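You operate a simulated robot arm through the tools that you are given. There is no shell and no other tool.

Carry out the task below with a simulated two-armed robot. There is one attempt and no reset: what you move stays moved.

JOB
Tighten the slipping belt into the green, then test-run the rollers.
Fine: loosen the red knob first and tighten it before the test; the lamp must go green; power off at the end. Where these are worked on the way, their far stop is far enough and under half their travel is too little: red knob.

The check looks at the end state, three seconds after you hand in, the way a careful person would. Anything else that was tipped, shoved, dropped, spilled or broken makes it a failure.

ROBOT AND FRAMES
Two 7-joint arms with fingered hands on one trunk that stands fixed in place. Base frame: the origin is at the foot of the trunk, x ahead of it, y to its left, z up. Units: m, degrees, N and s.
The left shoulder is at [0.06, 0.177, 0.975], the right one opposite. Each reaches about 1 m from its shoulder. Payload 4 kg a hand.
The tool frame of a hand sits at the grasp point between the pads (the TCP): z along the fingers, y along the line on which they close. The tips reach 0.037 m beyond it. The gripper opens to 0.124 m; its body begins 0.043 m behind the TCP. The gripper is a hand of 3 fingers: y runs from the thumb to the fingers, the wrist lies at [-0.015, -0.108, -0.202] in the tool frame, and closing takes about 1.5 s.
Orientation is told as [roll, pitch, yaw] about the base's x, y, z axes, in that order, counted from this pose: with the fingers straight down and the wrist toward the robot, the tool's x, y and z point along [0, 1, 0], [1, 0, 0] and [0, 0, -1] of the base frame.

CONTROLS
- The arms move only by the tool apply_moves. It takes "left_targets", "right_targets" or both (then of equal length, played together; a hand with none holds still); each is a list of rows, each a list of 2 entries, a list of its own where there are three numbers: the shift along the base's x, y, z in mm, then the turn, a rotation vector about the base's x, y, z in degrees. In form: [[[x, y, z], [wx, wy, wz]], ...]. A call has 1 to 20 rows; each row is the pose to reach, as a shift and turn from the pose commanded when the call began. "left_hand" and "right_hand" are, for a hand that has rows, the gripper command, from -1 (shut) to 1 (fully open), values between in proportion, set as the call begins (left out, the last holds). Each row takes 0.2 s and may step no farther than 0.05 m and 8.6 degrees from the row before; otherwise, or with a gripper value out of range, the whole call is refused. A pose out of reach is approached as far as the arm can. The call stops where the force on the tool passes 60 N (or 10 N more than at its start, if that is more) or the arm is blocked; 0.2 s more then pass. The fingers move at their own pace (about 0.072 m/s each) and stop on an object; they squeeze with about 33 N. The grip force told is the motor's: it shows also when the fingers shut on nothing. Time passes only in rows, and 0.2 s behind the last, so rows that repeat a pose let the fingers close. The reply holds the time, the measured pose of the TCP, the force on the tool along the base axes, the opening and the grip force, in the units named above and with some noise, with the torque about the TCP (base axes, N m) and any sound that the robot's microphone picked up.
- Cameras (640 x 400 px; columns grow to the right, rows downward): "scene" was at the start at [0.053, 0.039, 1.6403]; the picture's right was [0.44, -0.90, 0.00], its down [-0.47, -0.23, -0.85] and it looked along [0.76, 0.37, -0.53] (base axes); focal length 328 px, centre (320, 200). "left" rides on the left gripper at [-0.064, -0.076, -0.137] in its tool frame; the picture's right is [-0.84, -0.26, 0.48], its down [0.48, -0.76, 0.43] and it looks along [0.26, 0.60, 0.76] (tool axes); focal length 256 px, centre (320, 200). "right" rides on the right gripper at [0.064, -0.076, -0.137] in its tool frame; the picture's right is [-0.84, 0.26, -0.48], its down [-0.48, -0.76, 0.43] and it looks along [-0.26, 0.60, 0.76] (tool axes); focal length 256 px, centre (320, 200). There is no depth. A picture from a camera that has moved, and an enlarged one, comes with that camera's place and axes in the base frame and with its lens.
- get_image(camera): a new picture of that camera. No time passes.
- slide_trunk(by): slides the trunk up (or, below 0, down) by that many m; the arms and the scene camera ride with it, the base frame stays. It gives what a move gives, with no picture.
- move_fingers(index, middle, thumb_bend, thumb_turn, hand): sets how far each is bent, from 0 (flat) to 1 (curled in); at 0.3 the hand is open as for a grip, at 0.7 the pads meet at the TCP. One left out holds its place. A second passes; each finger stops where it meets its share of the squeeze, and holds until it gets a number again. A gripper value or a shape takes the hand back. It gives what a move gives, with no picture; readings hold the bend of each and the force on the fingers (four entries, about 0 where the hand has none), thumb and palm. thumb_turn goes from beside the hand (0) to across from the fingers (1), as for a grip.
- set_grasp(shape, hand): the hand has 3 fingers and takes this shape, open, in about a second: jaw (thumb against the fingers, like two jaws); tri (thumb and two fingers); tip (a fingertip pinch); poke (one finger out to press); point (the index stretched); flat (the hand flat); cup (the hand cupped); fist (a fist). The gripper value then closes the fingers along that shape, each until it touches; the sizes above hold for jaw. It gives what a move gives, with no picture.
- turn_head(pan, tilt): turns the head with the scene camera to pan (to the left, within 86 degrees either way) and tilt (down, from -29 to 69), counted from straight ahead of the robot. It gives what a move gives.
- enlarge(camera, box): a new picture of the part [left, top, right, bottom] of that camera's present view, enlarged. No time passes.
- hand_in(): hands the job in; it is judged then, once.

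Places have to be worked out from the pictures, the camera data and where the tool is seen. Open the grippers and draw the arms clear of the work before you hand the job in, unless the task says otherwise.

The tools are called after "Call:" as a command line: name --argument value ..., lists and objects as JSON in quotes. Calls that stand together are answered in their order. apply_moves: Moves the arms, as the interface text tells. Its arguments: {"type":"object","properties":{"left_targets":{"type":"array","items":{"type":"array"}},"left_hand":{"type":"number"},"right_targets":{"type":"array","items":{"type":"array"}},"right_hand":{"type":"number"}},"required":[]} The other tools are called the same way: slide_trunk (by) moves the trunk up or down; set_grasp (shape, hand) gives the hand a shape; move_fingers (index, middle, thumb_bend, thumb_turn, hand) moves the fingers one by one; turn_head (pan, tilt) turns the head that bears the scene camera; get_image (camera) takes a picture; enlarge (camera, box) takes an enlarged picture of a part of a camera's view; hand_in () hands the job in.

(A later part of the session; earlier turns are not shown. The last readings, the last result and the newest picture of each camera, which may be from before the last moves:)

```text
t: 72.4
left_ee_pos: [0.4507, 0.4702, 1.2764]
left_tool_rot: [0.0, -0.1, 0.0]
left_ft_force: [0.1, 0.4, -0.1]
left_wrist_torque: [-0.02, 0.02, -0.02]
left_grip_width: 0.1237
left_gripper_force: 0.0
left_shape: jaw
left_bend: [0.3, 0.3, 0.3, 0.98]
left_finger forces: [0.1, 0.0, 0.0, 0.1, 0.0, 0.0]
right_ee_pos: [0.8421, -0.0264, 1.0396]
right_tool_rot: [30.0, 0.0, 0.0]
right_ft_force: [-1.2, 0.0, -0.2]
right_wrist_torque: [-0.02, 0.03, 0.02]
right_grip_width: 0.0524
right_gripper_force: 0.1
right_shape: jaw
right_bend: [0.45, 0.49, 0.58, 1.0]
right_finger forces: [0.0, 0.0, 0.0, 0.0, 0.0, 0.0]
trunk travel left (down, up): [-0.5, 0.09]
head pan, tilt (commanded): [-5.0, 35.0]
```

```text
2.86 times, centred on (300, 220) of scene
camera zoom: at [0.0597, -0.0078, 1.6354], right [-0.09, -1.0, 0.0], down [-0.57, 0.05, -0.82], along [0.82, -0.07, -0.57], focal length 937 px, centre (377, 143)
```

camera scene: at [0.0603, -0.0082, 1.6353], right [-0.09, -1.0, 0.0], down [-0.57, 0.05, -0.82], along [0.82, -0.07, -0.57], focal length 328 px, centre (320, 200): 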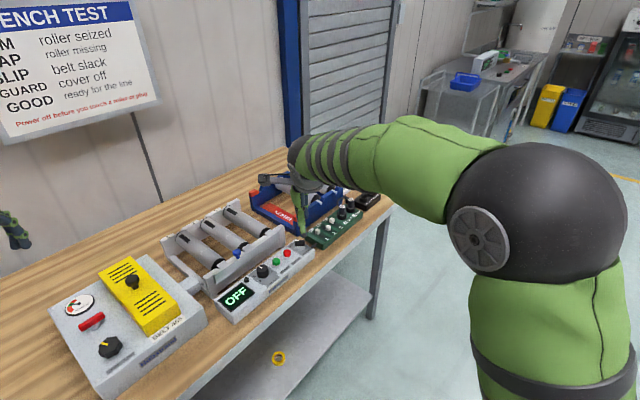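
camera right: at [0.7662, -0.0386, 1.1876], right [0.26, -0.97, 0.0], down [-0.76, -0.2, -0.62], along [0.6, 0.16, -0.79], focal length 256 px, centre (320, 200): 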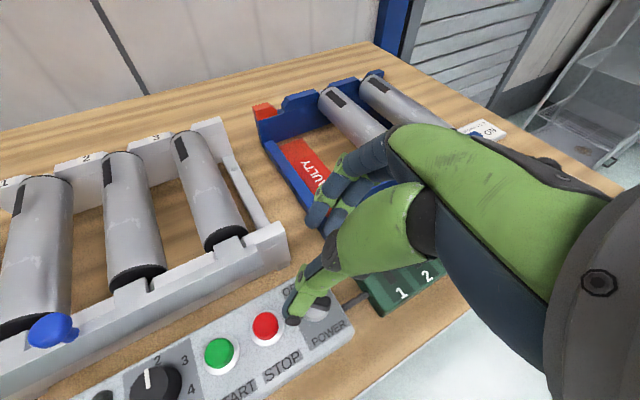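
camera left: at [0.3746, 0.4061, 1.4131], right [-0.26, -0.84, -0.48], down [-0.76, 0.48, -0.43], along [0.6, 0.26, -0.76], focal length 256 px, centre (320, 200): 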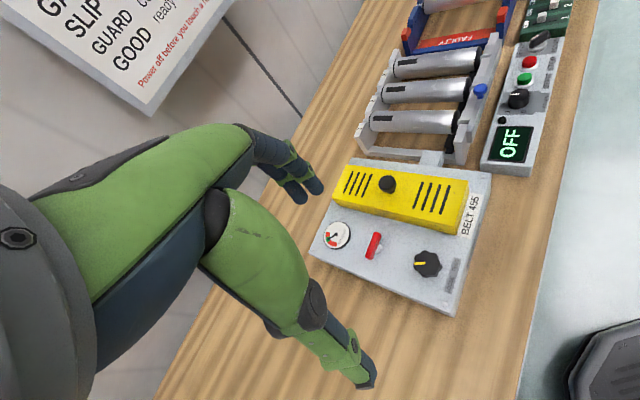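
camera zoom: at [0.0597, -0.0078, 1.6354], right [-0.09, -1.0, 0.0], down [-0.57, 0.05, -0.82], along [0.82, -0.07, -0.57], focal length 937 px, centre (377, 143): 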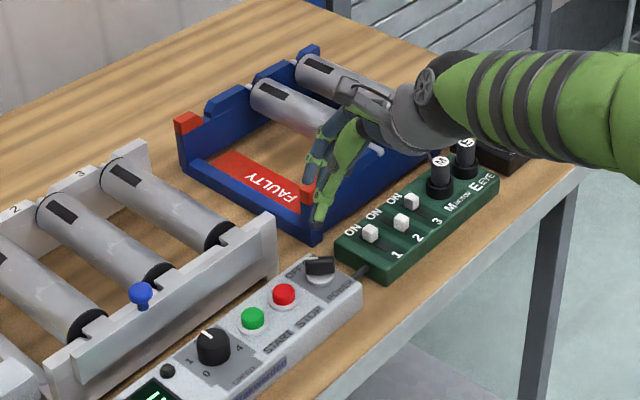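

Tilt and place look right. I lower to z≈0.985 and check in the scene zoom.

Call:
apply_moves --right_targets '[[[1, 0, -15], [0, 0, 0]], [[1, 0, -30], [0, 0, 0]], [[1, 0, -45], [0, 0, 0]], [[1, 0, -55], [0, 0, 0]]]'

Call:
enlarge --camera "scene" --box '[270, 190, 350, 260]'

Call:
enlarge --camera "right" --box '[230, 200, 390, 350]'

```text
t: 73.4
left_ee_pos: [0.4508, 0.4695, 1.2759]
left_tool_rot: [-0.1, -0.1, -0.1]
left_ft_force: [-0.5, 0.0, 0.0]
left_wrist_torque: [-0.04, -0.01, 0.0]
left_grip_width: 0.1236
left_gripper_force: 0.1
left_shape: jaw
left_bend: [0.3, 0.3, 0.3, 0.98]
left_finger forces: [0.0, 0.0, 0.1, 0.1, 0.0, 0.1]
right_ee_pos: [0.8432, -0.0278, 0.9822]
right_tool_rot: [30.0, 0.1, 0.1]
right_ft_force: [0.2, 0.7, 0.3]
right_wrist_torque: [-0.06, -0.03, 0.01]
right_grip_width: 0.0526
right_gripper_force: 0.1
right_shape: jaw
right_bend: [0.45, 0.49, 0.58, 1.0]
right_finger forces: [0.1, 0.1, 0.1, 0.1, 0.1, 0.0]
trunk travel left (down, up): [-0.5, 0.09]
head pan, tilt (commanded): [-5.0, 35.0]
```

```text
5.71 times, centred on (310, 225) of scene
camera zoom: at [0.0604, -0.008, 1.6354], right [-0.09, -1.0, 0.0], down [-0.57, 0.05, -0.82], along [0.82, -0.07, -0.57], focal length 1873 px, centre (377, 57)
```

zoom: 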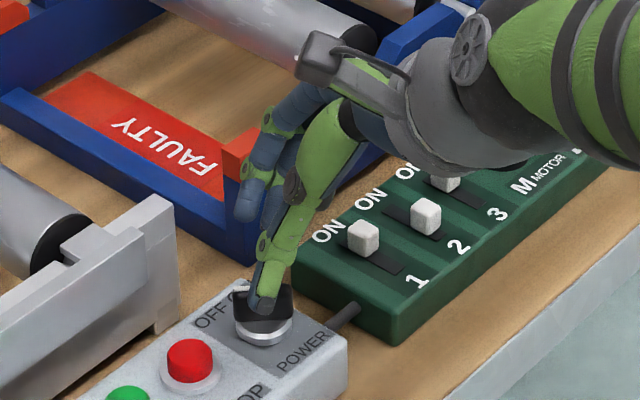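

```text
2.67 times, centred on (310, 275) of right
camera zoom: at [0.7668, -0.04, 1.1305], right [0.26, -0.97, 0.0], down [-0.76, -0.2, -0.62], along [0.6, 0.16, -0.79], focal length 683 px, centre (347, 0)
```

zoom: 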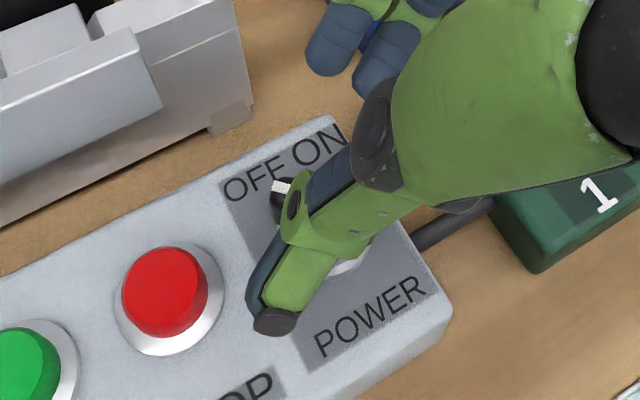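

Thumb and fingers straddle the lever and the tray is well clear. I lower to z≈0.951.

Call:
apply_moves --right_targets '[[[0, 1, -10], [0, 0, 0]], [[0, 1, -20], [0, 0, 0]], [[0, 1, -26], [0, 0, 0]], [[0, 1, -31], [0, 0, 0]]]'

Call:
enlarge --camera "scene" --box '[270, 190, 350, 260]'

Call:
enlarge --camera "right" --box '[230, 200, 390, 350]'

```text
t: 74.4
left_ee_pos: [0.4507, 0.4715, 1.2762]
left_tool_rot: [0.0, 0.0, 0.0]
left_ft_force: [-0.2, -0.1, 0.2]
left_wrist_torque: [0.02, 0.02, 0.03]
left_grip_width: 0.1239
left_gripper_force: 0.1
left_shape: jaw
left_bend: [0.3, 0.3, 0.3, 0.98]
left_finger forces: [0.1, 0.0, 0.0, 0.0, 0.0, 0.1]
right_ee_pos: [0.8439, -0.0252, 0.952]
right_tool_rot: [30.1, 0.0, 0.1]
right_ft_force: [0.0, 0.2, 0.6]
right_wrist_torque: [0.01, 0.01, 0.03]
right_grip_width: 0.0526
right_gripper_force: 0.1
right_shape: jaw
right_bend: [0.45, 0.49, 0.58, 1.0]
right_finger forces: [0.0, 0.0, 0.0, 0.1, 0.1, 0.1]
trunk travel left (down, up): [-0.5, 0.09]
head pan, tilt (commanded): [-5.0, 35.0]
```

```text
5.71 times, centred on (310, 225) of scene
camera zoom: at [0.0603, -0.008, 1.6354], right [-0.09, -1.0, 0.0], down [-0.57, 0.05, -0.82], along [0.82, -0.07, -0.57], focal length 1873 px, centre (377, 57)
```

zoom: 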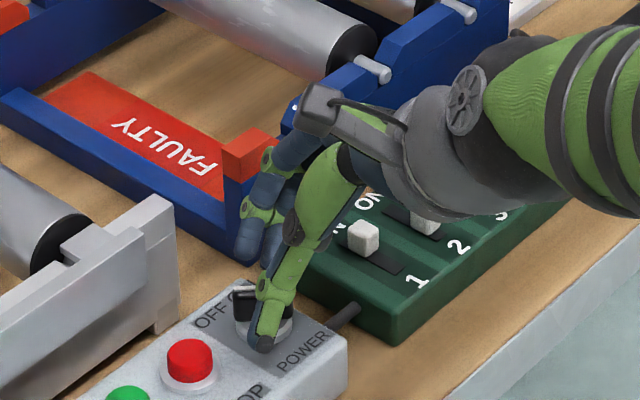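

```text
2.67 times, centred on (310, 275) of right
camera zoom: at [0.7676, -0.0388, 1.1013], right [0.26, -0.97, 0.0], down [-0.76, -0.2, -0.62], along [0.6, 0.16, -0.79], focal length 683 px, centre (347, 0)
```

zoom: 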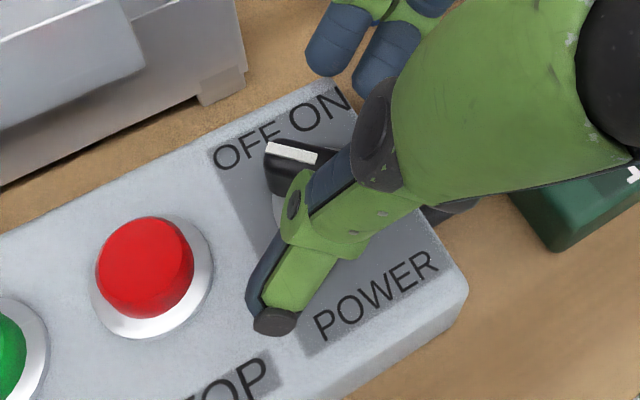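

No contact so far. I close the hand onto the lever.

Call:
apply_moves --right_targets '[[[0, 0, 0], [0, 0, 0]], [[0, 0, 0], [0, 0, 0]], [[0, 0, 0], [0, 0, 0]], [[0, 0, 0], [0, 0, 0]], [[0, 0, 0], [0, 0, 0]]]' --right_hand -1

Call:
enlarge --camera "scene" --box '[270, 190, 350, 260]'

Call:
enlarge --camera "right" --box '[230, 200, 390, 350]'

```text
t: 75.6
left_ee_pos: [0.4509, 0.47, 1.2758]
left_tool_rot: [0.0, -0.1, -0.1]
left_ft_force: [0.7, -0.2, 0.3]
left_wrist_torque: [-0.03, -0.01, 0.01]
left_grip_width: 0.1239
left_gripper_force: 0.2
left_shape: jaw
left_bend: [0.3, 0.3, 0.3, 0.98]
left_finger forces: [0.1, 0.0, 0.0, 0.1, 0.0, 0.0]
right_ee_pos: [0.8448, -0.0261, 0.9527]
right_tool_rot: [30.0, -0.1, 0.0]
right_ft_force: [-2.1, -0.6, 2.5]
right_wrist_torque: [0.05, -0.01, -0.08]
right_grip_width: 0.0085
right_gripper_force: 33.2
right_shape: jaw
right_bend: [0.68, 0.68, 0.67, 1.0]
right_finger forces: [19.3, 10.5, 0.0, 0.0, 30.6, 0.0]
trunk travel left (down, up): [-0.5, 0.09]
head pan, tilt (commanded): [-5.0, 35.0]
```

```text
5.71 times, centred on (310, 225) of scene
camera zoom: at [0.0598, -0.008, 1.6354], right [-0.09, -1.0, 0.0], down [-0.57, 0.05, -0.82], along [0.82, -0.07, -0.57], focal length 1873 px, centre (377, 57)
```

zoom: 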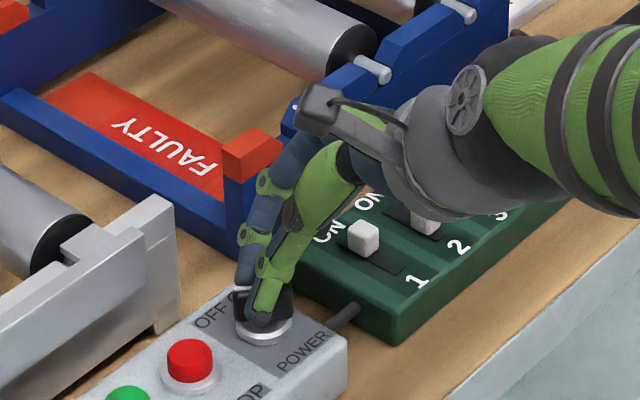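

```text
2.67 times, centred on (310, 275) of right
camera zoom: at [0.7673, -0.0388, 1.1017], right [0.26, -0.97, 0.0], down [-0.76, -0.2, -0.62], along [0.6, 0.16, -0.79], focal length 683 px, centre (347, 0)
```

zoom: 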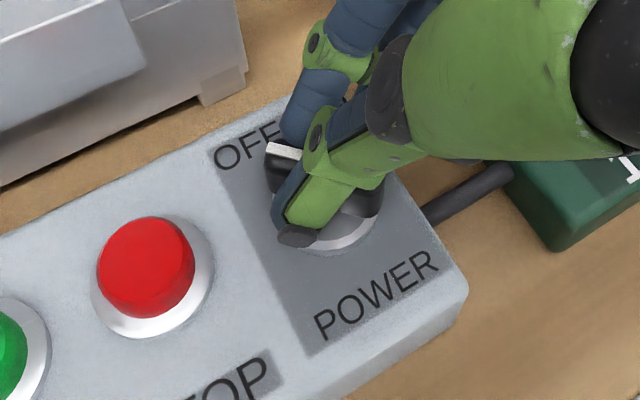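

The lever is pinched (33 N grip, small side loads). I turn clockwise about the lever axis, 30° first, and check.

Call:
apply_moves --right_targets '[[[-1.2, 0, 0], [0, 0, -5]], [[-2.4, 0.2, 0], [0, 0, -10]], [[-3.6, 0.5, 0], [0, 0, -15]], [[-4.8, 0.8, 0], [0, 0, -20]], [[-5.9, 1.3, 0], [0, 0, -25]], [[-7, 1.9, 0], [0, 0, -30]]]'

Call:
enlarge --camera "scene" --box '[210, 190, 350, 310]'

Call:
enlarge --camera "right" --box '[230, 200, 390, 350]'

```text
t: 77.0
left_ee_pos: [0.4509, 0.4714, 1.2767]
left_tool_rot: [0.0, 0.0, 0.0]
left_ft_force: [0.2, 0.1, 0.0]
left_wrist_torque: [0.02, 0.01, 0.0]
left_grip_width: 0.1237
left_gripper_force: 0.1
left_shape: jaw
left_bend: [0.3, 0.3, 0.3, 0.98]
left_finger forces: [0.0, 0.0, 0.1, 0.0, 0.0, 0.0]
right_ee_pos: [0.8376, -0.0224, 0.9534]
right_tool_rot: [30.1, -0.1, -30.1]
right_ft_force: [0.4, 2.7, 7.4]
right_wrist_torque: [0.19, -0.18, 0.07]
right_grip_width: 0.0066
right_gripper_force: 32.9
right_shape: jaw
right_bend: [0.71, 0.67, 0.68, 1.0]
right_finger forces: [15.9, 13.6, 0.0, 0.0, 31.3, 0.0]
trunk travel left (down, up): [-0.5, 0.09]
head pan, tilt (commanded): [-5.0, 35.0]
```

```text
3.33 times, centred on (280, 250) of scene
camera zoom: at [0.0597, -0.0073, 1.6354], right [-0.09, -1.0, 0.0], down [-0.57, 0.05, -0.82], along [0.82, -0.07, -0.57], focal length 1093 px, centre (453, 33)
```

zoom: 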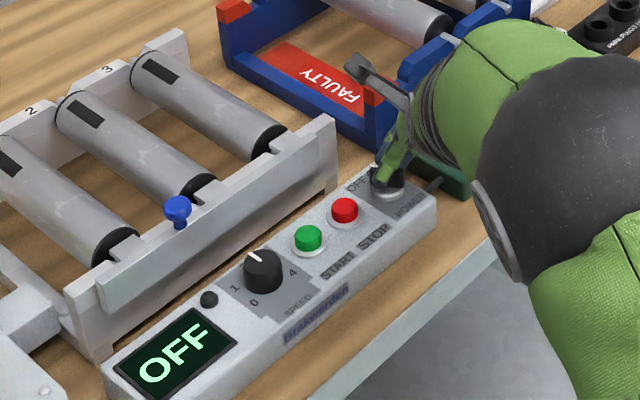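

```text
2.67 times, centred on (310, 275) of right
camera zoom: at [0.7633, 0.0039, 1.1028], right [-0.26, -0.96, 0.0], down [-0.76, 0.21, -0.62], along [0.6, -0.16, -0.78], focal length 683 px, centre (347, 0)
```

zoom: 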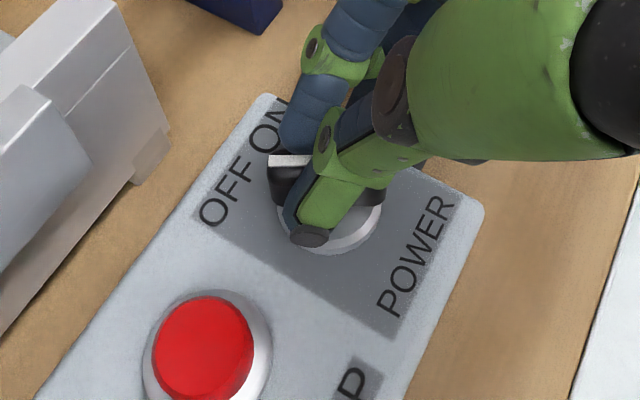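

The lever follows and its mark now points between OFF and ON. I continue another 30°.

Call:
apply_moves --right_targets '[[[-1, 0.6, 0], [0, 0, -5]], [[-2, 1.4, 0], [0, 0, -10]], [[-2.9, 2.2, 0], [0, 0, -15]], [[-3.7, 3.1, 0], [0, 0, -20]], [[-4.5, 4.1, 0], [0, 0, -25]], [[-5.1, 5.1, 0], [0, 0, -30]]]'

Call:
enlarge --camera "scene" --box '[210, 190, 350, 310]'

Call:
enlarge --camera "right" --box '[230, 200, 390, 350]'

```text
t: 78.4
left_ee_pos: [0.4494, 0.4704, 1.2755]
left_tool_rot: [0.0, 0.1, 0.0]
left_ft_force: [0.3, 0.6, -0.3]
left_wrist_torque: [0.0, 0.0, -0.02]
left_grip_width: 0.1237
left_gripper_force: 0.0
left_shape: jaw
left_bend: [0.3, 0.3, 0.3, 0.98]
left_finger forces: [0.0, 0.0, 0.0, 0.0, 0.0, 0.0]
right_ee_pos: [0.8321, -0.0176, 0.9538]
right_tool_rot: [30.2, -0.1, -60.2]
right_ft_force: [6.0, 2.7, 17.8]
right_wrist_torque: [0.11, -0.51, 0.04]
right_grip_width: 0.0068
right_gripper_force: 33.1
right_shape: jaw
right_bend: [0.71, 0.67, 0.68, 1.0]
right_finger forces: [21.8, 13.8, 0.0, 0.0, 30.4, 0.0]
trunk travel left (down, up): [-0.5, 0.09]
head pan, tilt (commanded): [-5.0, 35.0]
```

```text
3.33 times, centred on (280, 250) of scene
camera zoom: at [0.0591, -0.0075, 1.6355], right [-0.09, -1.0, 0.0], down [-0.57, 0.05, -0.82], along [0.82, -0.07, -0.57], focal length 1093 px, centre (453, 33)
```

zoom: 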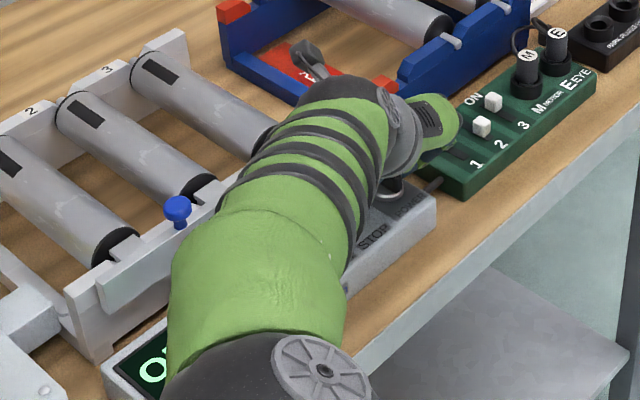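

```text
2.67 times, centred on (310, 275) of right
camera zoom: at [0.7813, 0.0415, 1.1028], right [-0.71, -0.7, 0.0], down [-0.55, 0.56, -0.62], along [0.44, -0.44, -0.78], focal length 683 px, centre (347, 0)
```

zoom: 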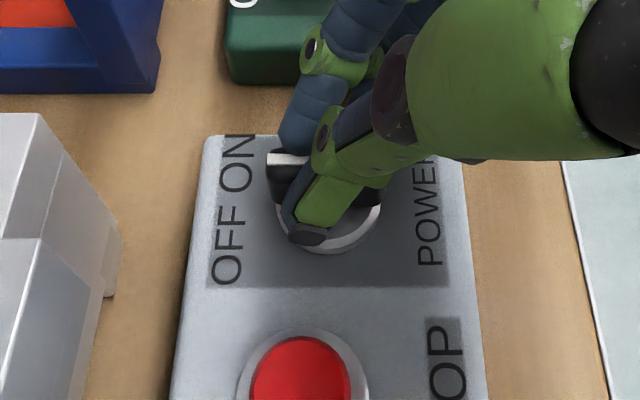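

60° turned; upward load rose to 18 N. I check the display from the views before going further.

Call:
get_image --camera "scene"

Call:
get_image --camera "left"

Call:
enlarge --camera "left" --box '[470, 10, 570, 190]'

Call:
get_image --camera "right"

```text
taken
camera scene: at [0.0591, -0.0075, 1.6355], right [-0.09, -1.0, 0.0], down [-0.57, 0.05, -0.82], along [0.82, -0.07, -0.57], focal length 328 px, centre (320, 200)
```

scene: 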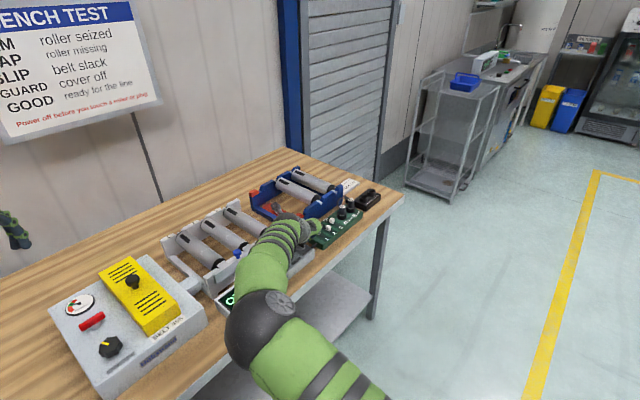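

```text
taken
camera left: at [0.3738, 0.4066, 1.4133], right [-0.26, -0.84, -0.48], down [-0.76, 0.48, -0.44], along [0.6, 0.25, -0.76], focal length 256 px, centre (320, 200)
```

left: 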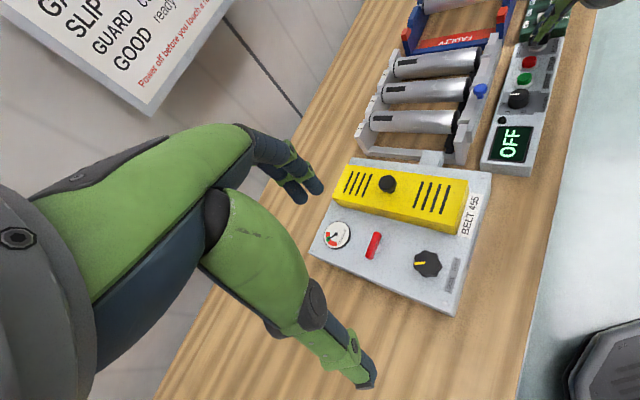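

```text
2.22 times, centred on (520, 100) of left
camera zoom: at [0.3738, 0.4066, 1.4133], right [-0.26, -0.84, -0.48], down [-0.76, 0.48, -0.44], along [0.6, 0.25, -0.76], focal length 569 px, centre (-124, 422)
```

zoom: 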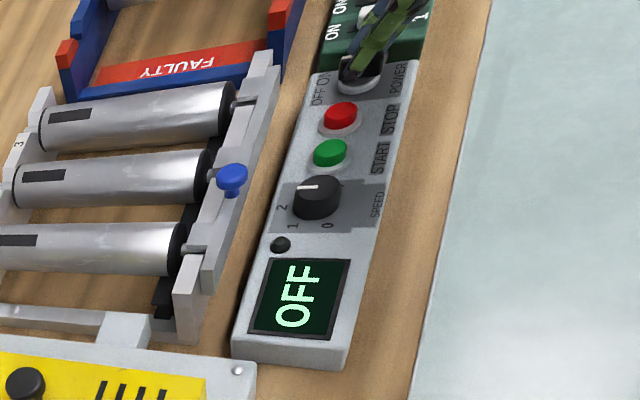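

```text
taken
camera right: at [0.7813, 0.0415, 1.1028], right [-0.71, -0.7, 0.0], down [-0.55, 0.56, -0.62], along [0.44, -0.44, -0.78], focal length 256 px, centre (320, 200)
```

right: 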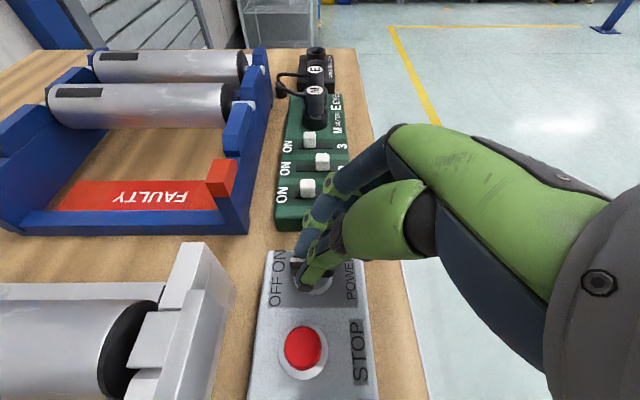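

The display still says OFF, and the left camera has a good view of it. I turn the lever 15° more, easing up 1 mm.

Call:
apply_moves --right_targets '[[[-0.6, 1.1, 1], [0, 0, -5]], [[-1.1, 2.2, 1], [0, 0, -10]], [[-1.4, 3.4, 1], [0, 0, -15]]]'

Call:
enlarge --camera "left" --box '[470, 10, 570, 190]'

Call:
enlarge --camera "right" --box '[230, 200, 390, 350]'

```text
t: 79.2
left_ee_pos: [0.4503, 0.4707, 1.2762]
left_tool_rot: [0.0, 0.0, 0.1]
left_ft_force: [0.8, -0.2, -0.7]
left_wrist_torque: [-0.02, 0.0, 0.01]
left_grip_width: 0.1239
left_gripper_force: 0.0
left_shape: jaw
left_bend: [0.3, 0.3, 0.3, 0.98]
left_finger forces: [0.0, 0.2, 0.1, 0.0, 0.1, 0.0]
right_ee_pos: [0.8302, -0.0146, 0.9555]
right_tool_rot: [30.2, -0.1, -75.1]
right_ft_force: [11.4, 2.8, 17.0]
right_wrist_torque: [-0.02, -0.71, 0.01]
right_grip_width: 0.0066
right_gripper_force: 32.8
right_shape: jaw
right_bend: [0.71, 0.67, 0.67, 1.0]
right_finger forces: [35.4, 14.6, 0.1, 0.0, 28.4, 0.1]
trunk travel left (down, up): [-0.5, 0.09]
head pan, tilt (commanded): [-5.0, 35.0]
```

```text
2.22 times, centred on (520, 100) of left
camera zoom: at [0.3742, 0.4063, 1.4132], right [-0.26, -0.84, -0.48], down [-0.76, 0.48, -0.43], along [0.6, 0.25, -0.76], focal length 569 px, centre (-124, 422)
```

zoom: 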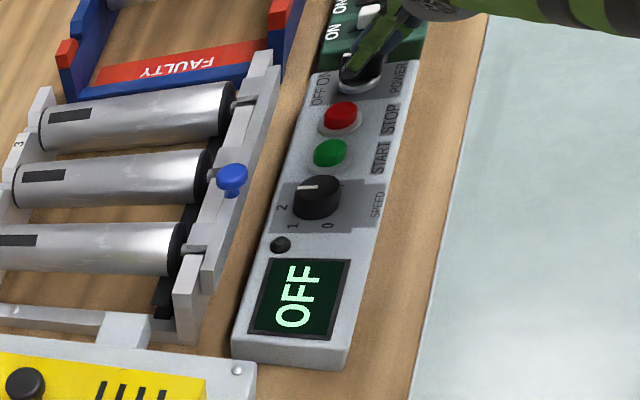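

```text
2.67 times, centred on (310, 275) of right
camera zoom: at [0.7971, 0.0554, 1.1034], right [-0.87, -0.5, 0.0], down [-0.39, 0.68, -0.62], along [0.31, -0.54, -0.79], focal length 683 px, centre (347, 0)
```

zoom: 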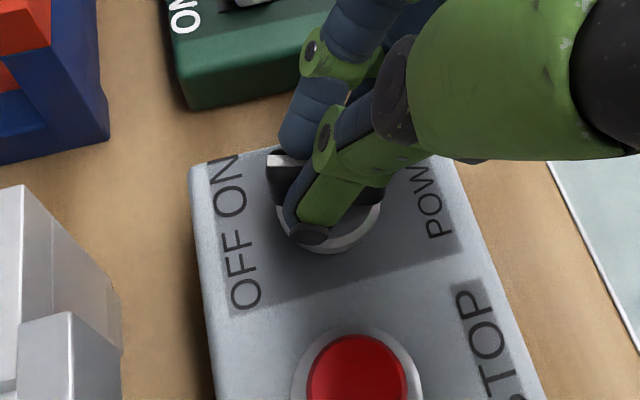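

The lever is still following with the hand; display remains OFF. I turn another 10°.

Call:
apply_moves --right_targets '[[[-0.3, 1.2, 0.5], [0, 0, -5]], [[-0.4, 2.4, 1], [0, 0, -10]], [[-0.4, 3.0, 1], [0, 0, -13]]]'

Call:
enlarge --camera "left" --box '[470, 10, 570, 190]'

Call:
enlarge --camera "right" --box '[230, 200, 390, 350]'

```text
t: 80.0
left_ee_pos: [0.4511, 0.47, 1.2756]
left_tool_rot: [0.0, 0.0, 0.0]
left_ft_force: [-0.4, 0.8, 0.3]
left_wrist_torque: [0.03, 0.02, -0.01]
left_grip_width: 0.1237
left_gripper_force: 0.0
left_shape: jaw
left_bend: [0.3, 0.3, 0.3, 0.98]
left_finger forces: [0.1, 0.0, 0.1, 0.0, 0.0, 0.0]
right_ee_pos: [0.8297, -0.0128, 0.955]
right_tool_rot: [30.0, 0.0, -88.1]
right_ft_force: [11.1, 2.5, 11.2]
right_wrist_torque: [-0.13, -0.58, 0.04]
right_grip_width: 0.0064
right_gripper_force: 33.1
right_shape: jaw
right_bend: [0.71, 0.67, 0.67, 1.0]
right_finger forces: [30.1, 13.5, 0.0, 0.0, 29.2, 0.0]
trunk travel left (down, up): [-0.5, 0.09]
head pan, tilt (commanded): [-5.0, 35.0]
```

```text
2.22 times, centred on (520, 100) of left
camera zoom: at [0.3744, 0.4065, 1.413], right [-0.26, -0.84, -0.48], down [-0.76, 0.48, -0.43], along [0.6, 0.25, -0.76], focal length 569 px, centre (-124, 422)
```

zoom: 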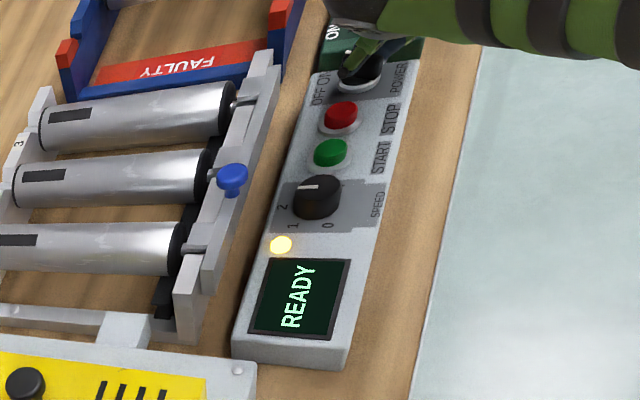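

```text
2.67 times, centred on (310, 275) of right
camera zoom: at [0.8139, 0.0639, 1.1036], right [-0.96, -0.29, 0.0], down [-0.23, 0.75, -0.62], along [0.18, -0.59, -0.79], focal length 683 px, centre (347, 0)
```

zoom: 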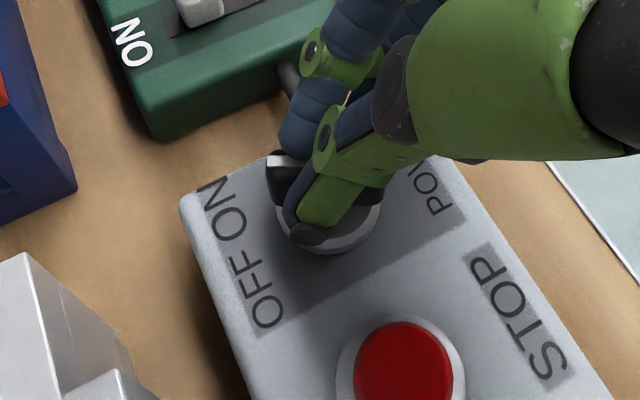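

The display reads READY with a yellow lamp — power is on. I open slightly and lift off the lever.

Call:
apply_moves --right_targets '[[[0, 0, 0], [0, 0, 0]], [[0, 0, 0], [0, 0, 0]], [[0, 0, 0], [0, 0, 0]], [[0, 0, 0], [0, 0, 0]], [[0, 0, 12], [0, 0, 0]], [[0, 0, 28], [0, 0, 0]], [[0, 0, 50], [0, 0, 0]], [[0, 0, 75], [0, 0, 0]]]' --right_hand -0.5

Call:
enlarge --camera "left" --box '[470, 10, 570, 190]'

Call:
get_image --camera "right"

Call:
get_image --camera "scene"

```text
t: 81.8
left_ee_pos: [0.4521, 0.4712, 1.2758]
left_tool_rot: [0.0, -0.1, 0.0]
left_ft_force: [1.0, 0.6, -0.7]
left_wrist_torque: [-0.01, 0.0, -0.01]
left_grip_width: 0.1237
left_gripper_force: 0.0
left_shape: jaw
left_bend: [0.3, 0.3, 0.3, 0.98]
left_finger forces: [0.1, 0.0, 0.1, 0.1, 0.1, 0.0]
right_ee_pos: [0.8316, -0.0098, 1.0291]
right_tool_rot: [30.0, 0.0, -88.0]
right_ft_force: [-0.9, 0.2, 0.2]
right_wrist_torque: [0.0, 0.0, -0.02]
right_grip_width: 0.0306
right_gripper_force: 0.1
right_shape: jaw
right_bend: [0.54, 0.57, 0.63, 1.0]
right_finger forces: [0.1, 0.1, 0.0, 0.0, 0.0, 0.0]
trunk travel left (down, up): [-0.5, 0.09]
head pan, tilt (commanded): [-5.0, 35.0]
```

```text
2.22 times, centred on (520, 100) of left
camera zoom: at [0.3745, 0.4061, 1.4131], right [-0.26, -0.84, -0.48], down [-0.76, 0.48, -0.43], along [0.6, 0.26, -0.76], focal length 569 px, centre (-124, 422)
```

zoom: 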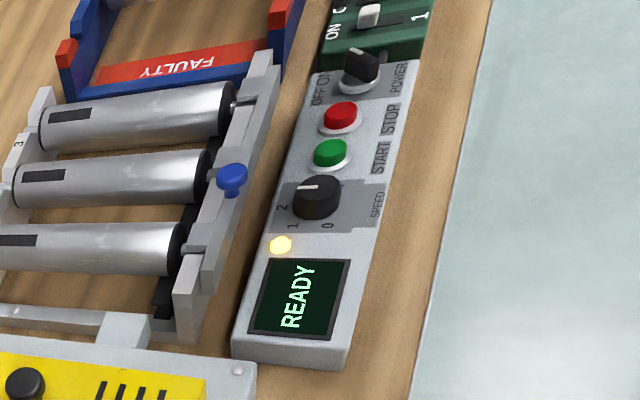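

```text
taken
camera right: at [0.8146, 0.0646, 1.1786], right [-0.96, -0.29, 0.0], down [-0.23, 0.75, -0.62], along [0.18, -0.59, -0.79], focal length 256 px, centre (320, 200)
```

right: 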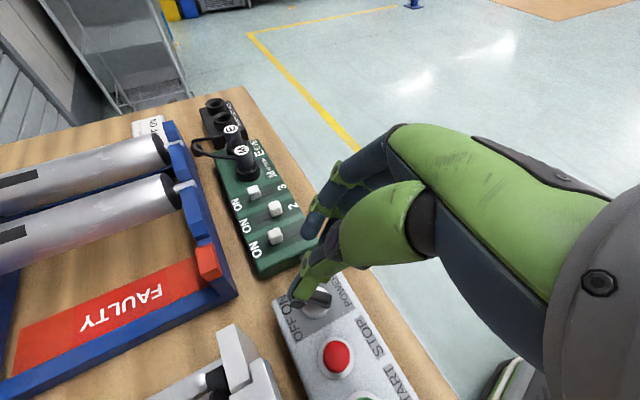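

```text
taken
camera scene: at [0.06, -0.0081, 1.6353], right [-0.09, -1.0, 0.0], down [-0.57, 0.05, -0.82], along [0.82, -0.07, -0.57], focal length 328 px, centre (320, 200)
```

scene: 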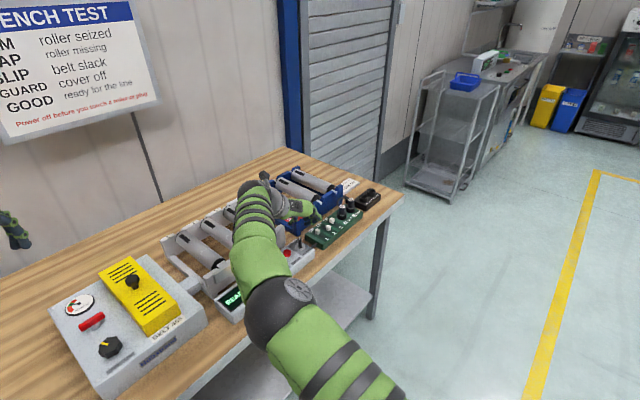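

Power stays on after release. I swing the hand back to yaw −10° while moving toward START, then take out the roll.

Call:
apply_moves --right_targets '[[[-8, 4, 10], [0, 0, 7.8]], [[-16, 9, 18], [0, 0, 15.6]], [[-24, 15, 24], [0, 0, 23.4]], [[-31, 22, 28], [0, 0, 31.2]], [[-37, 30, 30], [0, 0, 39]], [[-42, 38, 30], [0, 0, 46.8]], [[-46, 46, 30], [0, 0, 54.6]], [[-50, 54, 30], [0, 0, 62.4]], [[-53, 62, 30], [0, 0, 70.2]], [[-55, 71, 30], [0, 0, 78]]]' --right_hand -1

Call:
apply_moves --right_targets '[[[0, 0, 0], [-7.4, 1.3, 0]], [[0, 0, 0], [-14.8, 2.6, 0]], [[0, 0, 0], [-22.1, 3.9, 0]], [[0, 0, 0], [-29.5, 5.2, 0]], [[0, 0, 0], [-29.5, 5.2, 0]]]'

Call:
get_image --camera "right"

Call:
get_image --camera "scene"

```text
t: 84.0
left_ee_pos: [0.4514, 0.4705, 1.276]
left_tool_rot: [0.0, 0.0, -0.1]
left_ft_force: [-0.7, -0.6, -0.4]
left_wrist_torque: [0.0, 0.03, 0.02]
left_grip_width: 0.1238
left_gripper_force: 0.0
left_shape: jaw
left_bend: [0.3, 0.3, 0.3, 0.98]
left_finger forces: [0.0, 0.0, 0.0, 0.1, 0.0, 0.0]
right_ee_pos: [0.7756, 0.0582, 1.0593]
right_tool_rot: [30.0, 0.0, -9.9]
right_ft_force: [0.1, 0.9, -0.4]
right_wrist_torque: [-0.03, 0.0, -0.01]
right_grip_width: 0.0
right_gripper_force: 33.1
right_shape: jaw
right_bend: [0.7, 0.7, 0.71, 1.0]
right_finger forces: [0.0, 0.0, 0.0, 0.0, 0.0, 0.1]
trunk travel left (down, up): [-0.5, 0.09]
head pan, tilt (commanded): [-5.0, 35.0]
```

```text
t: 85.2
left_ee_pos: [0.4499, 0.47, 1.2758]
left_tool_rot: [0.0, 0.0, 0.0]
left_ft_force: [-0.1, 0.3, -0.4]
left_wrist_torque: [-0.01, -0.04, 0.03]
left_grip_width: 0.1235
left_gripper_force: 0.0
left_shape: jaw
left_bend: [0.3, 0.3, 0.3, 0.98]
left_finger forces: [0.1, 0.0, 0.0, 0.0, 0.0, 0.0]
right_ee_pos: [0.7753, 0.0584, 1.0597]
right_tool_rot: [-0.1, 0.0, -10.0]
right_ft_force: [-0.4, -0.2, -0.8]
right_wrist_torque: [-0.02, 0.01, -0.01]
right_grip_width: 0.0
right_gripper_force: 33.1
right_shape: jaw
right_bend: [0.7, 0.7, 0.71, 1.0]
right_finger forces: [0.0, 0.0, 0.1, 0.0, 0.1, 0.0]
trunk travel left (down, up): [-0.5, 0.09]
head pan, tilt (commanded): [-5.0, 35.0]
```

```text
taken
camera right: at [0.7108, 0.135, 1.1948], right [0.11, -0.87, 0.48], down [-0.83, -0.34, -0.43], along [0.54, -0.36, -0.76], focal length 256 px, centre (320, 200)
```

right: 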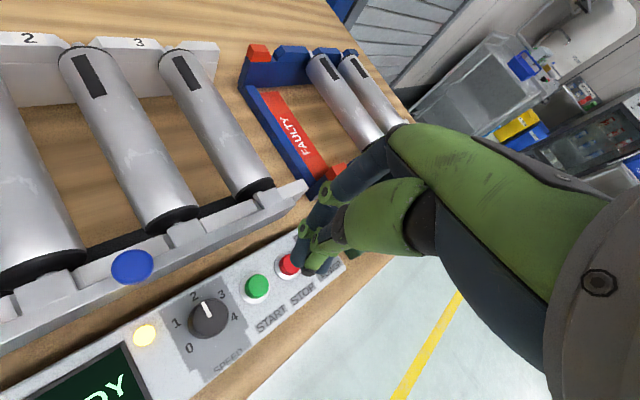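

```text
taken
camera scene: at [0.0601, -0.0082, 1.6354], right [-0.09, -1.0, 0.0], down [-0.57, 0.05, -0.82], along [0.82, -0.07, -0.57], focal length 328 px, centre (320, 200)
```

scene: 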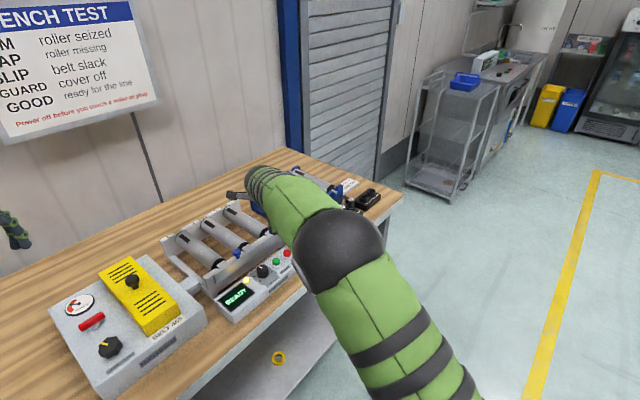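

The closed fingertips hang right above START, a few mm short in y. I lower to about 1 cm above the button.

Call:
apply_moves --right_targets '[[[1, 2, -25], [0, 0, 0]], [[1.5, 3.5, -50], [0, 0, 0]], [[1.5, 3.5, -72], [0, 0, 0]], [[1.5, 3.5, -88], [0, 0, 0]]]'

Call:
enlarge --camera "right" --box '[220, 200, 380, 320]'

Call:
enlarge --camera "left" --box '[470, 10, 570, 190]'

```text
t: 86.2
left_ee_pos: [0.451, 0.4709, 1.2761]
left_tool_rot: [0.0, -0.1, 0.0]
left_ft_force: [0.0, -0.2, 0.2]
left_wrist_torque: [-0.01, -0.02, -0.02]
left_grip_width: 0.1237
left_gripper_force: 0.0
left_shape: jaw
left_bend: [0.3, 0.3, 0.3, 0.98]
left_finger forces: [0.1, 0.0, 0.0, 0.0, 0.0, 0.0]
right_ee_pos: [0.7759, 0.0628, 0.9721]
right_tool_rot: [0.0, 0.0, -9.9]
right_ft_force: [0.0, -0.5, 0.2]
right_wrist_torque: [0.01, 0.03, 0.0]
right_grip_width: 0.0001
right_gripper_force: 32.6
right_shape: jaw
right_bend: [0.7, 0.7, 0.71, 1.0]
right_finger forces: [0.0, 0.0, 0.0, 0.0, 0.0, 0.1]
trunk travel left (down, up): [-0.5, 0.09]
head pan, tilt (commanded): [-5.0, 35.0]
```

```text
3.33 times, centred on (300, 260) of right
camera zoom: at [0.7121, 0.1381, 1.1074], right [0.11, -0.87, 0.48], down [-0.83, -0.34, -0.44], along [0.54, -0.35, -0.76], focal length 853 px, centre (387, 0)
```

zoom: 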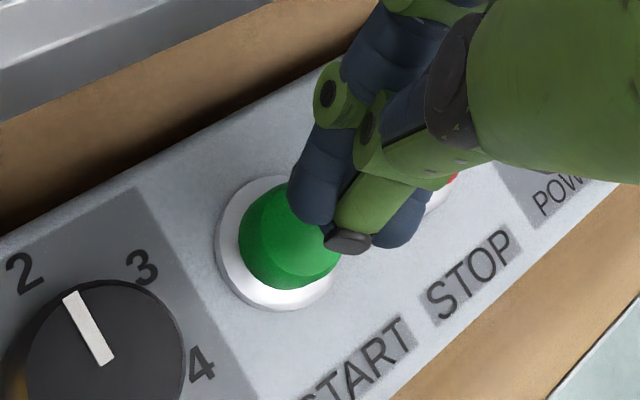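

```text
2.22 times, centred on (520, 100) of left
camera zoom: at [0.3749, 0.4062, 1.413], right [-0.26, -0.84, -0.48], down [-0.76, 0.48, -0.43], along [0.6, 0.26, -0.76], focal length 569 px, centre (-124, 422)
```

zoom: 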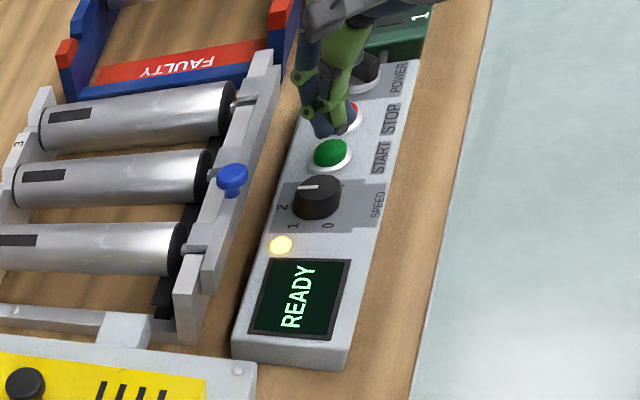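

By the combined views the tips need about +4 mm in y to be centred on START. I shift and press down in small steps.

Call:
apply_moves --right_targets '[[[-1, 4, -4], [0, 0, 0]], [[-1, 4, -9], [0, 0, 0]], [[-1, 4, -13], [0, 0, 0]], [[-1, 4, -16], [0, 0, 0]], [[-1, 4, -18], [0, 0, 0]]]'

Call:
enlarge --camera "left" --box '[470, 10, 570, 190]'

Call:
enlarge --camera "right" --box '[220, 200, 380, 320]'

```text
t: 87.4
left_ee_pos: [0.4503, 0.4693, 1.2761]
left_tool_rot: [0.0, 0.0, 0.0]
left_ft_force: [-0.4, -0.3, 0.5]
left_wrist_torque: [0.01, -0.01, -0.02]
left_grip_width: 0.1238
left_gripper_force: 0.0
left_shape: jaw
left_bend: [0.3, 0.3, 0.3, 0.98]
left_finger forces: [0.0, 0.0, 0.0, 0.0, 0.0, 0.0]
right_ee_pos: [0.7757, 0.0668, 0.9536]
right_tool_rot: [0.1, 0.1, -9.9]
right_ft_force: [0.1, 0.9, 0.6]
right_wrist_torque: [0.02, 0.0, 0.01]
right_grip_width: 0.0001
right_gripper_force: 33.1
right_shape: jaw
right_bend: [0.7, 0.7, 0.71, 1.0]
right_finger forces: [0.1, 0.0, 0.0, 0.0, 0.0, 0.1]
trunk travel left (down, up): [-0.5, 0.09]
head pan, tilt (commanded): [-5.0, 35.0]
```

```text
2.22 times, centred on (520, 100) of left
camera zoom: at [0.3746, 0.4062, 1.4131], right [-0.26, -0.84, -0.48], down [-0.76, 0.48, -0.43], along [0.6, 0.26, -0.76], focal length 569 px, centre (-124, 422)
```

zoom: 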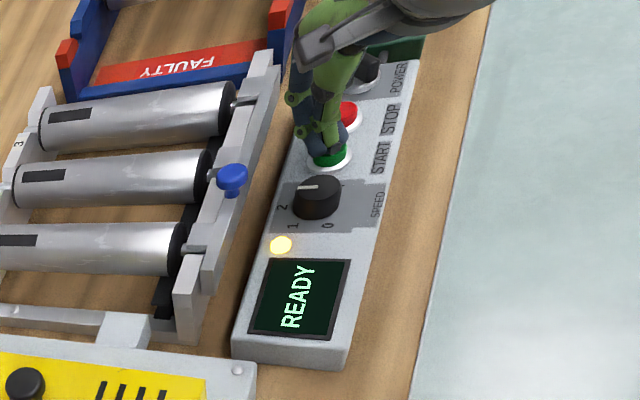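

```text
3.33 times, centred on (300, 260) of right
camera zoom: at [0.7116, 0.1424, 1.0893], right [0.11, -0.87, 0.48], down [-0.83, -0.34, -0.44], along [0.54, -0.35, -0.76], focal length 853 px, centre (387, 0)
```

zoom: 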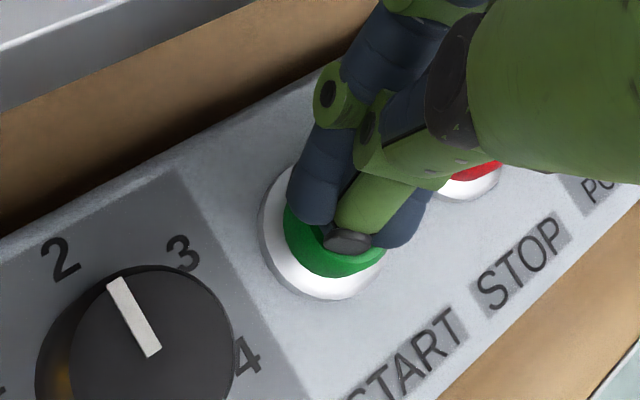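

The tips sit over START with no contact yet. I press on downward in 1.5–2 mm steps.

Call:
apply_moves --right_targets '[[[0, 0, -1.5], [0, 0, 0]], [[0, 0, -3], [0, 0, 0]], [[0, 0, -4.5], [0, 0, 0]], [[0, 0, -6], [0, 0, 0]]]'

Call:
enlarge --camera "left" --box '[470, 10, 570, 190]'

```text
t: 88.4
left_ee_pos: [0.4517, 0.4708, 1.2768]
left_tool_rot: [0.0, 0.0, 0.0]
left_ft_force: [-1.3, 0.5, 0.5]
left_wrist_torque: [0.01, 0.02, 0.01]
left_grip_width: 0.1237
left_gripper_force: 0.1
left_shape: jaw
left_bend: [0.3, 0.3, 0.3, 0.98]
left_finger forces: [0.1, 0.1, 0.0, 0.1, 0.0, 0.1]
right_ee_pos: [0.7745, 0.0673, 0.9474]
right_tool_rot: [0.1, -0.1, -10.0]
right_ft_force: [1.5, -2.0, 8.4]
right_wrist_torque: [-0.08, -0.03, 0.0]
right_grip_width: 0.0
right_gripper_force: 32.7
right_shape: jaw
right_bend: [0.7, 0.7, 0.71, 1.0]
right_finger forces: [0.1, 0.0, 0.1, 0.0, 0.0, 0.1]
trunk travel left (down, up): [-0.5, 0.09]
head pan, tilt (commanded): [-5.0, 35.0]
heard: click
```

```text
2.22 times, centred on (520, 100) of left
camera zoom: at [0.3742, 0.4059, 1.4134], right [-0.26, -0.84, -0.48], down [-0.76, 0.48, -0.43], along [0.6, 0.26, -0.76], focal length 569 px, centre (-124, 422)
```

zoom: 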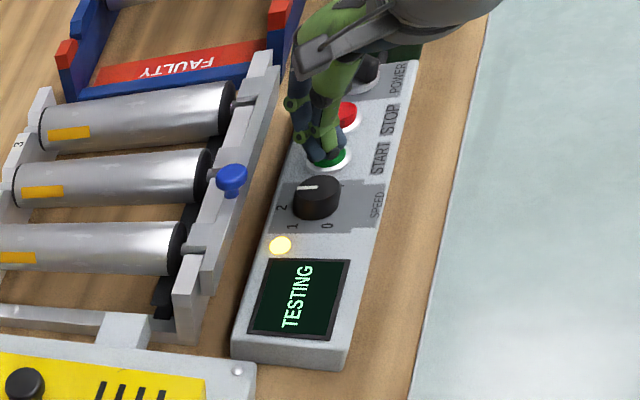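

A click was heard and the display says TESTING with the rollers lit. I lift off the button and wait for the lamp.

Call:
apply_moves --right_targets '[[[0, 0, 10], [0, 0, 0]], [[0, 0, 30], [0, 0, 0]], [[0, 0, 60], [0, 0, 0]], [[0, 0, 90], [0, 0, 0]], [[0, 0, 100], [0, 0, 0]], [[0, 0, 100], [0, 0, 0]], [[0, 0, 100], [0, 0, 0]], [[0, 0, 100], [0, 0, 0]], [[0, 0, 100], [0, 0, 0]], [[0, 0, 100], [0, 0, 0]]]'

Call:
enlarge --camera "left" --box '[470, 10, 570, 190]'

```text
t: 90.6
left_ee_pos: [0.45, 0.4701, 1.2759]
left_tool_rot: [0.0, 0.1, 0.0]
left_ft_force: [0.4, 1.0, 0.0]
left_wrist_torque: [0.01, 0.0, -0.01]
left_grip_width: 0.1239
left_gripper_force: 0.1
left_shape: jaw
left_bend: [0.3, 0.3, 0.3, 0.98]
left_finger forces: [0.1, 0.1, 0.0, 0.0, 0.0, 0.0]
right_ee_pos: [0.7749, 0.067, 1.0466]
right_tool_rot: [-0.1, 0.1, -9.9]
right_ft_force: [0.4, 0.2, -0.5]
right_wrist_torque: [0.02, 0.0, 0.01]
right_grip_width: 0.0001
right_gripper_force: 33.2
right_shape: jaw
right_bend: [0.7, 0.7, 0.71, 1.0]
right_finger forces: [0.0, 0.0, 0.0, 0.0, 0.1, 0.1]
trunk travel left (down, up): [-0.5, 0.09]
head pan, tilt (commanded): [-5.0, 35.0]
```

```text
2.22 times, centred on (520, 100) of left
camera zoom: at [0.3747, 0.4062, 1.4131], right [-0.26, -0.84, -0.48], down [-0.76, 0.48, -0.43], along [0.6, 0.26, -0.76], focal length 569 px, centre (-124, 422)
```

zoom: 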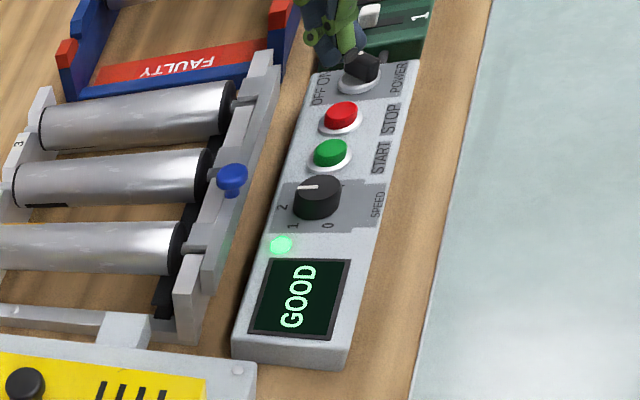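

GOOD is displayed and the lamp is green. I check the gauge and red knob again and whether the rollers still turn.

Call:
apply_moves --right_targets '[[[-20, 0, 10], [0, 0, 0]], [[-20, 0, 10], [0, 0, 0]]]'

Call:
enlarge --camera "left" --box '[350, 40, 550, 190]'

Call:
enlarge --camera "left" --box '[310, 205, 460, 300]'

```text
t: 91.2
left_ee_pos: [0.4511, 0.4699, 1.2751]
left_tool_rot: [0.0, 0.1, -0.1]
left_ft_force: [-0.6, -0.5, -0.3]
left_wrist_torque: [-0.01, -0.01, 0.0]
left_grip_width: 0.1238
left_gripper_force: 0.1
left_shape: jaw
left_bend: [0.3, 0.3, 0.3, 0.98]
left_finger forces: [0.0, 0.0, 0.0, 0.0, 0.0, 0.0]
right_ee_pos: [0.7554, 0.0662, 1.0587]
right_tool_rot: [0.0, 0.0, -10.1]
right_ft_force: [0.1, 1.4, 0.5]
right_wrist_torque: [0.0, -0.01, 0.02]
right_grip_width: 0.0003
right_gripper_force: 33.0
right_shape: jaw
right_bend: [0.7, 0.7, 0.71, 1.0]
right_finger forces: [0.0, 0.0, 0.0, 0.0, 0.1, 0.0]
trunk travel left (down, up): [-0.5, 0.09]
head pan, tilt (commanded): [-5.0, 35.0]
```

```text
2.67 times, centred on (450, 115) of left
camera zoom: at [0.3752, 0.4062, 1.4129], right [-0.26, -0.84, -0.48], down [-0.76, 0.48, -0.43], along [0.6, 0.26, -0.76], focal length 683 px, centre (-27, 427)
```

zoom: 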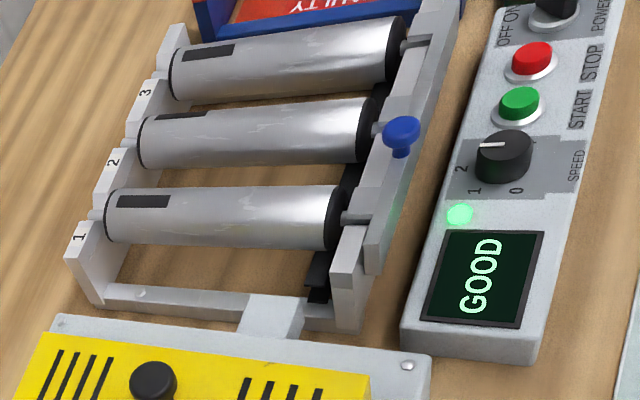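

```text
4.21 times, centred on (385, 252) of left
camera zoom: at [0.3752, 0.4062, 1.4129], right [-0.26, -0.84, -0.48], down [-0.76, 0.48, -0.43], along [0.6, 0.26, -0.76], focal length 1078 px, centre (46, -21)
```

zoom: 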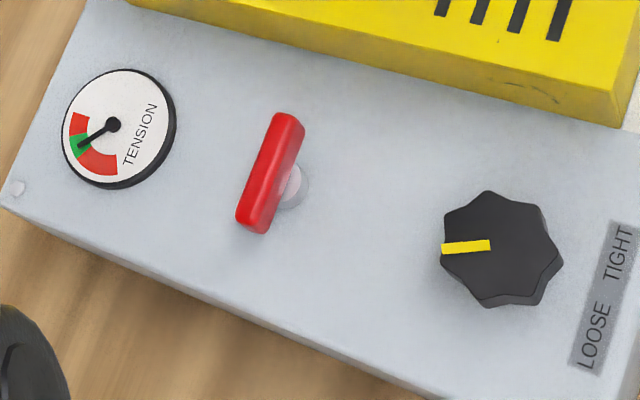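

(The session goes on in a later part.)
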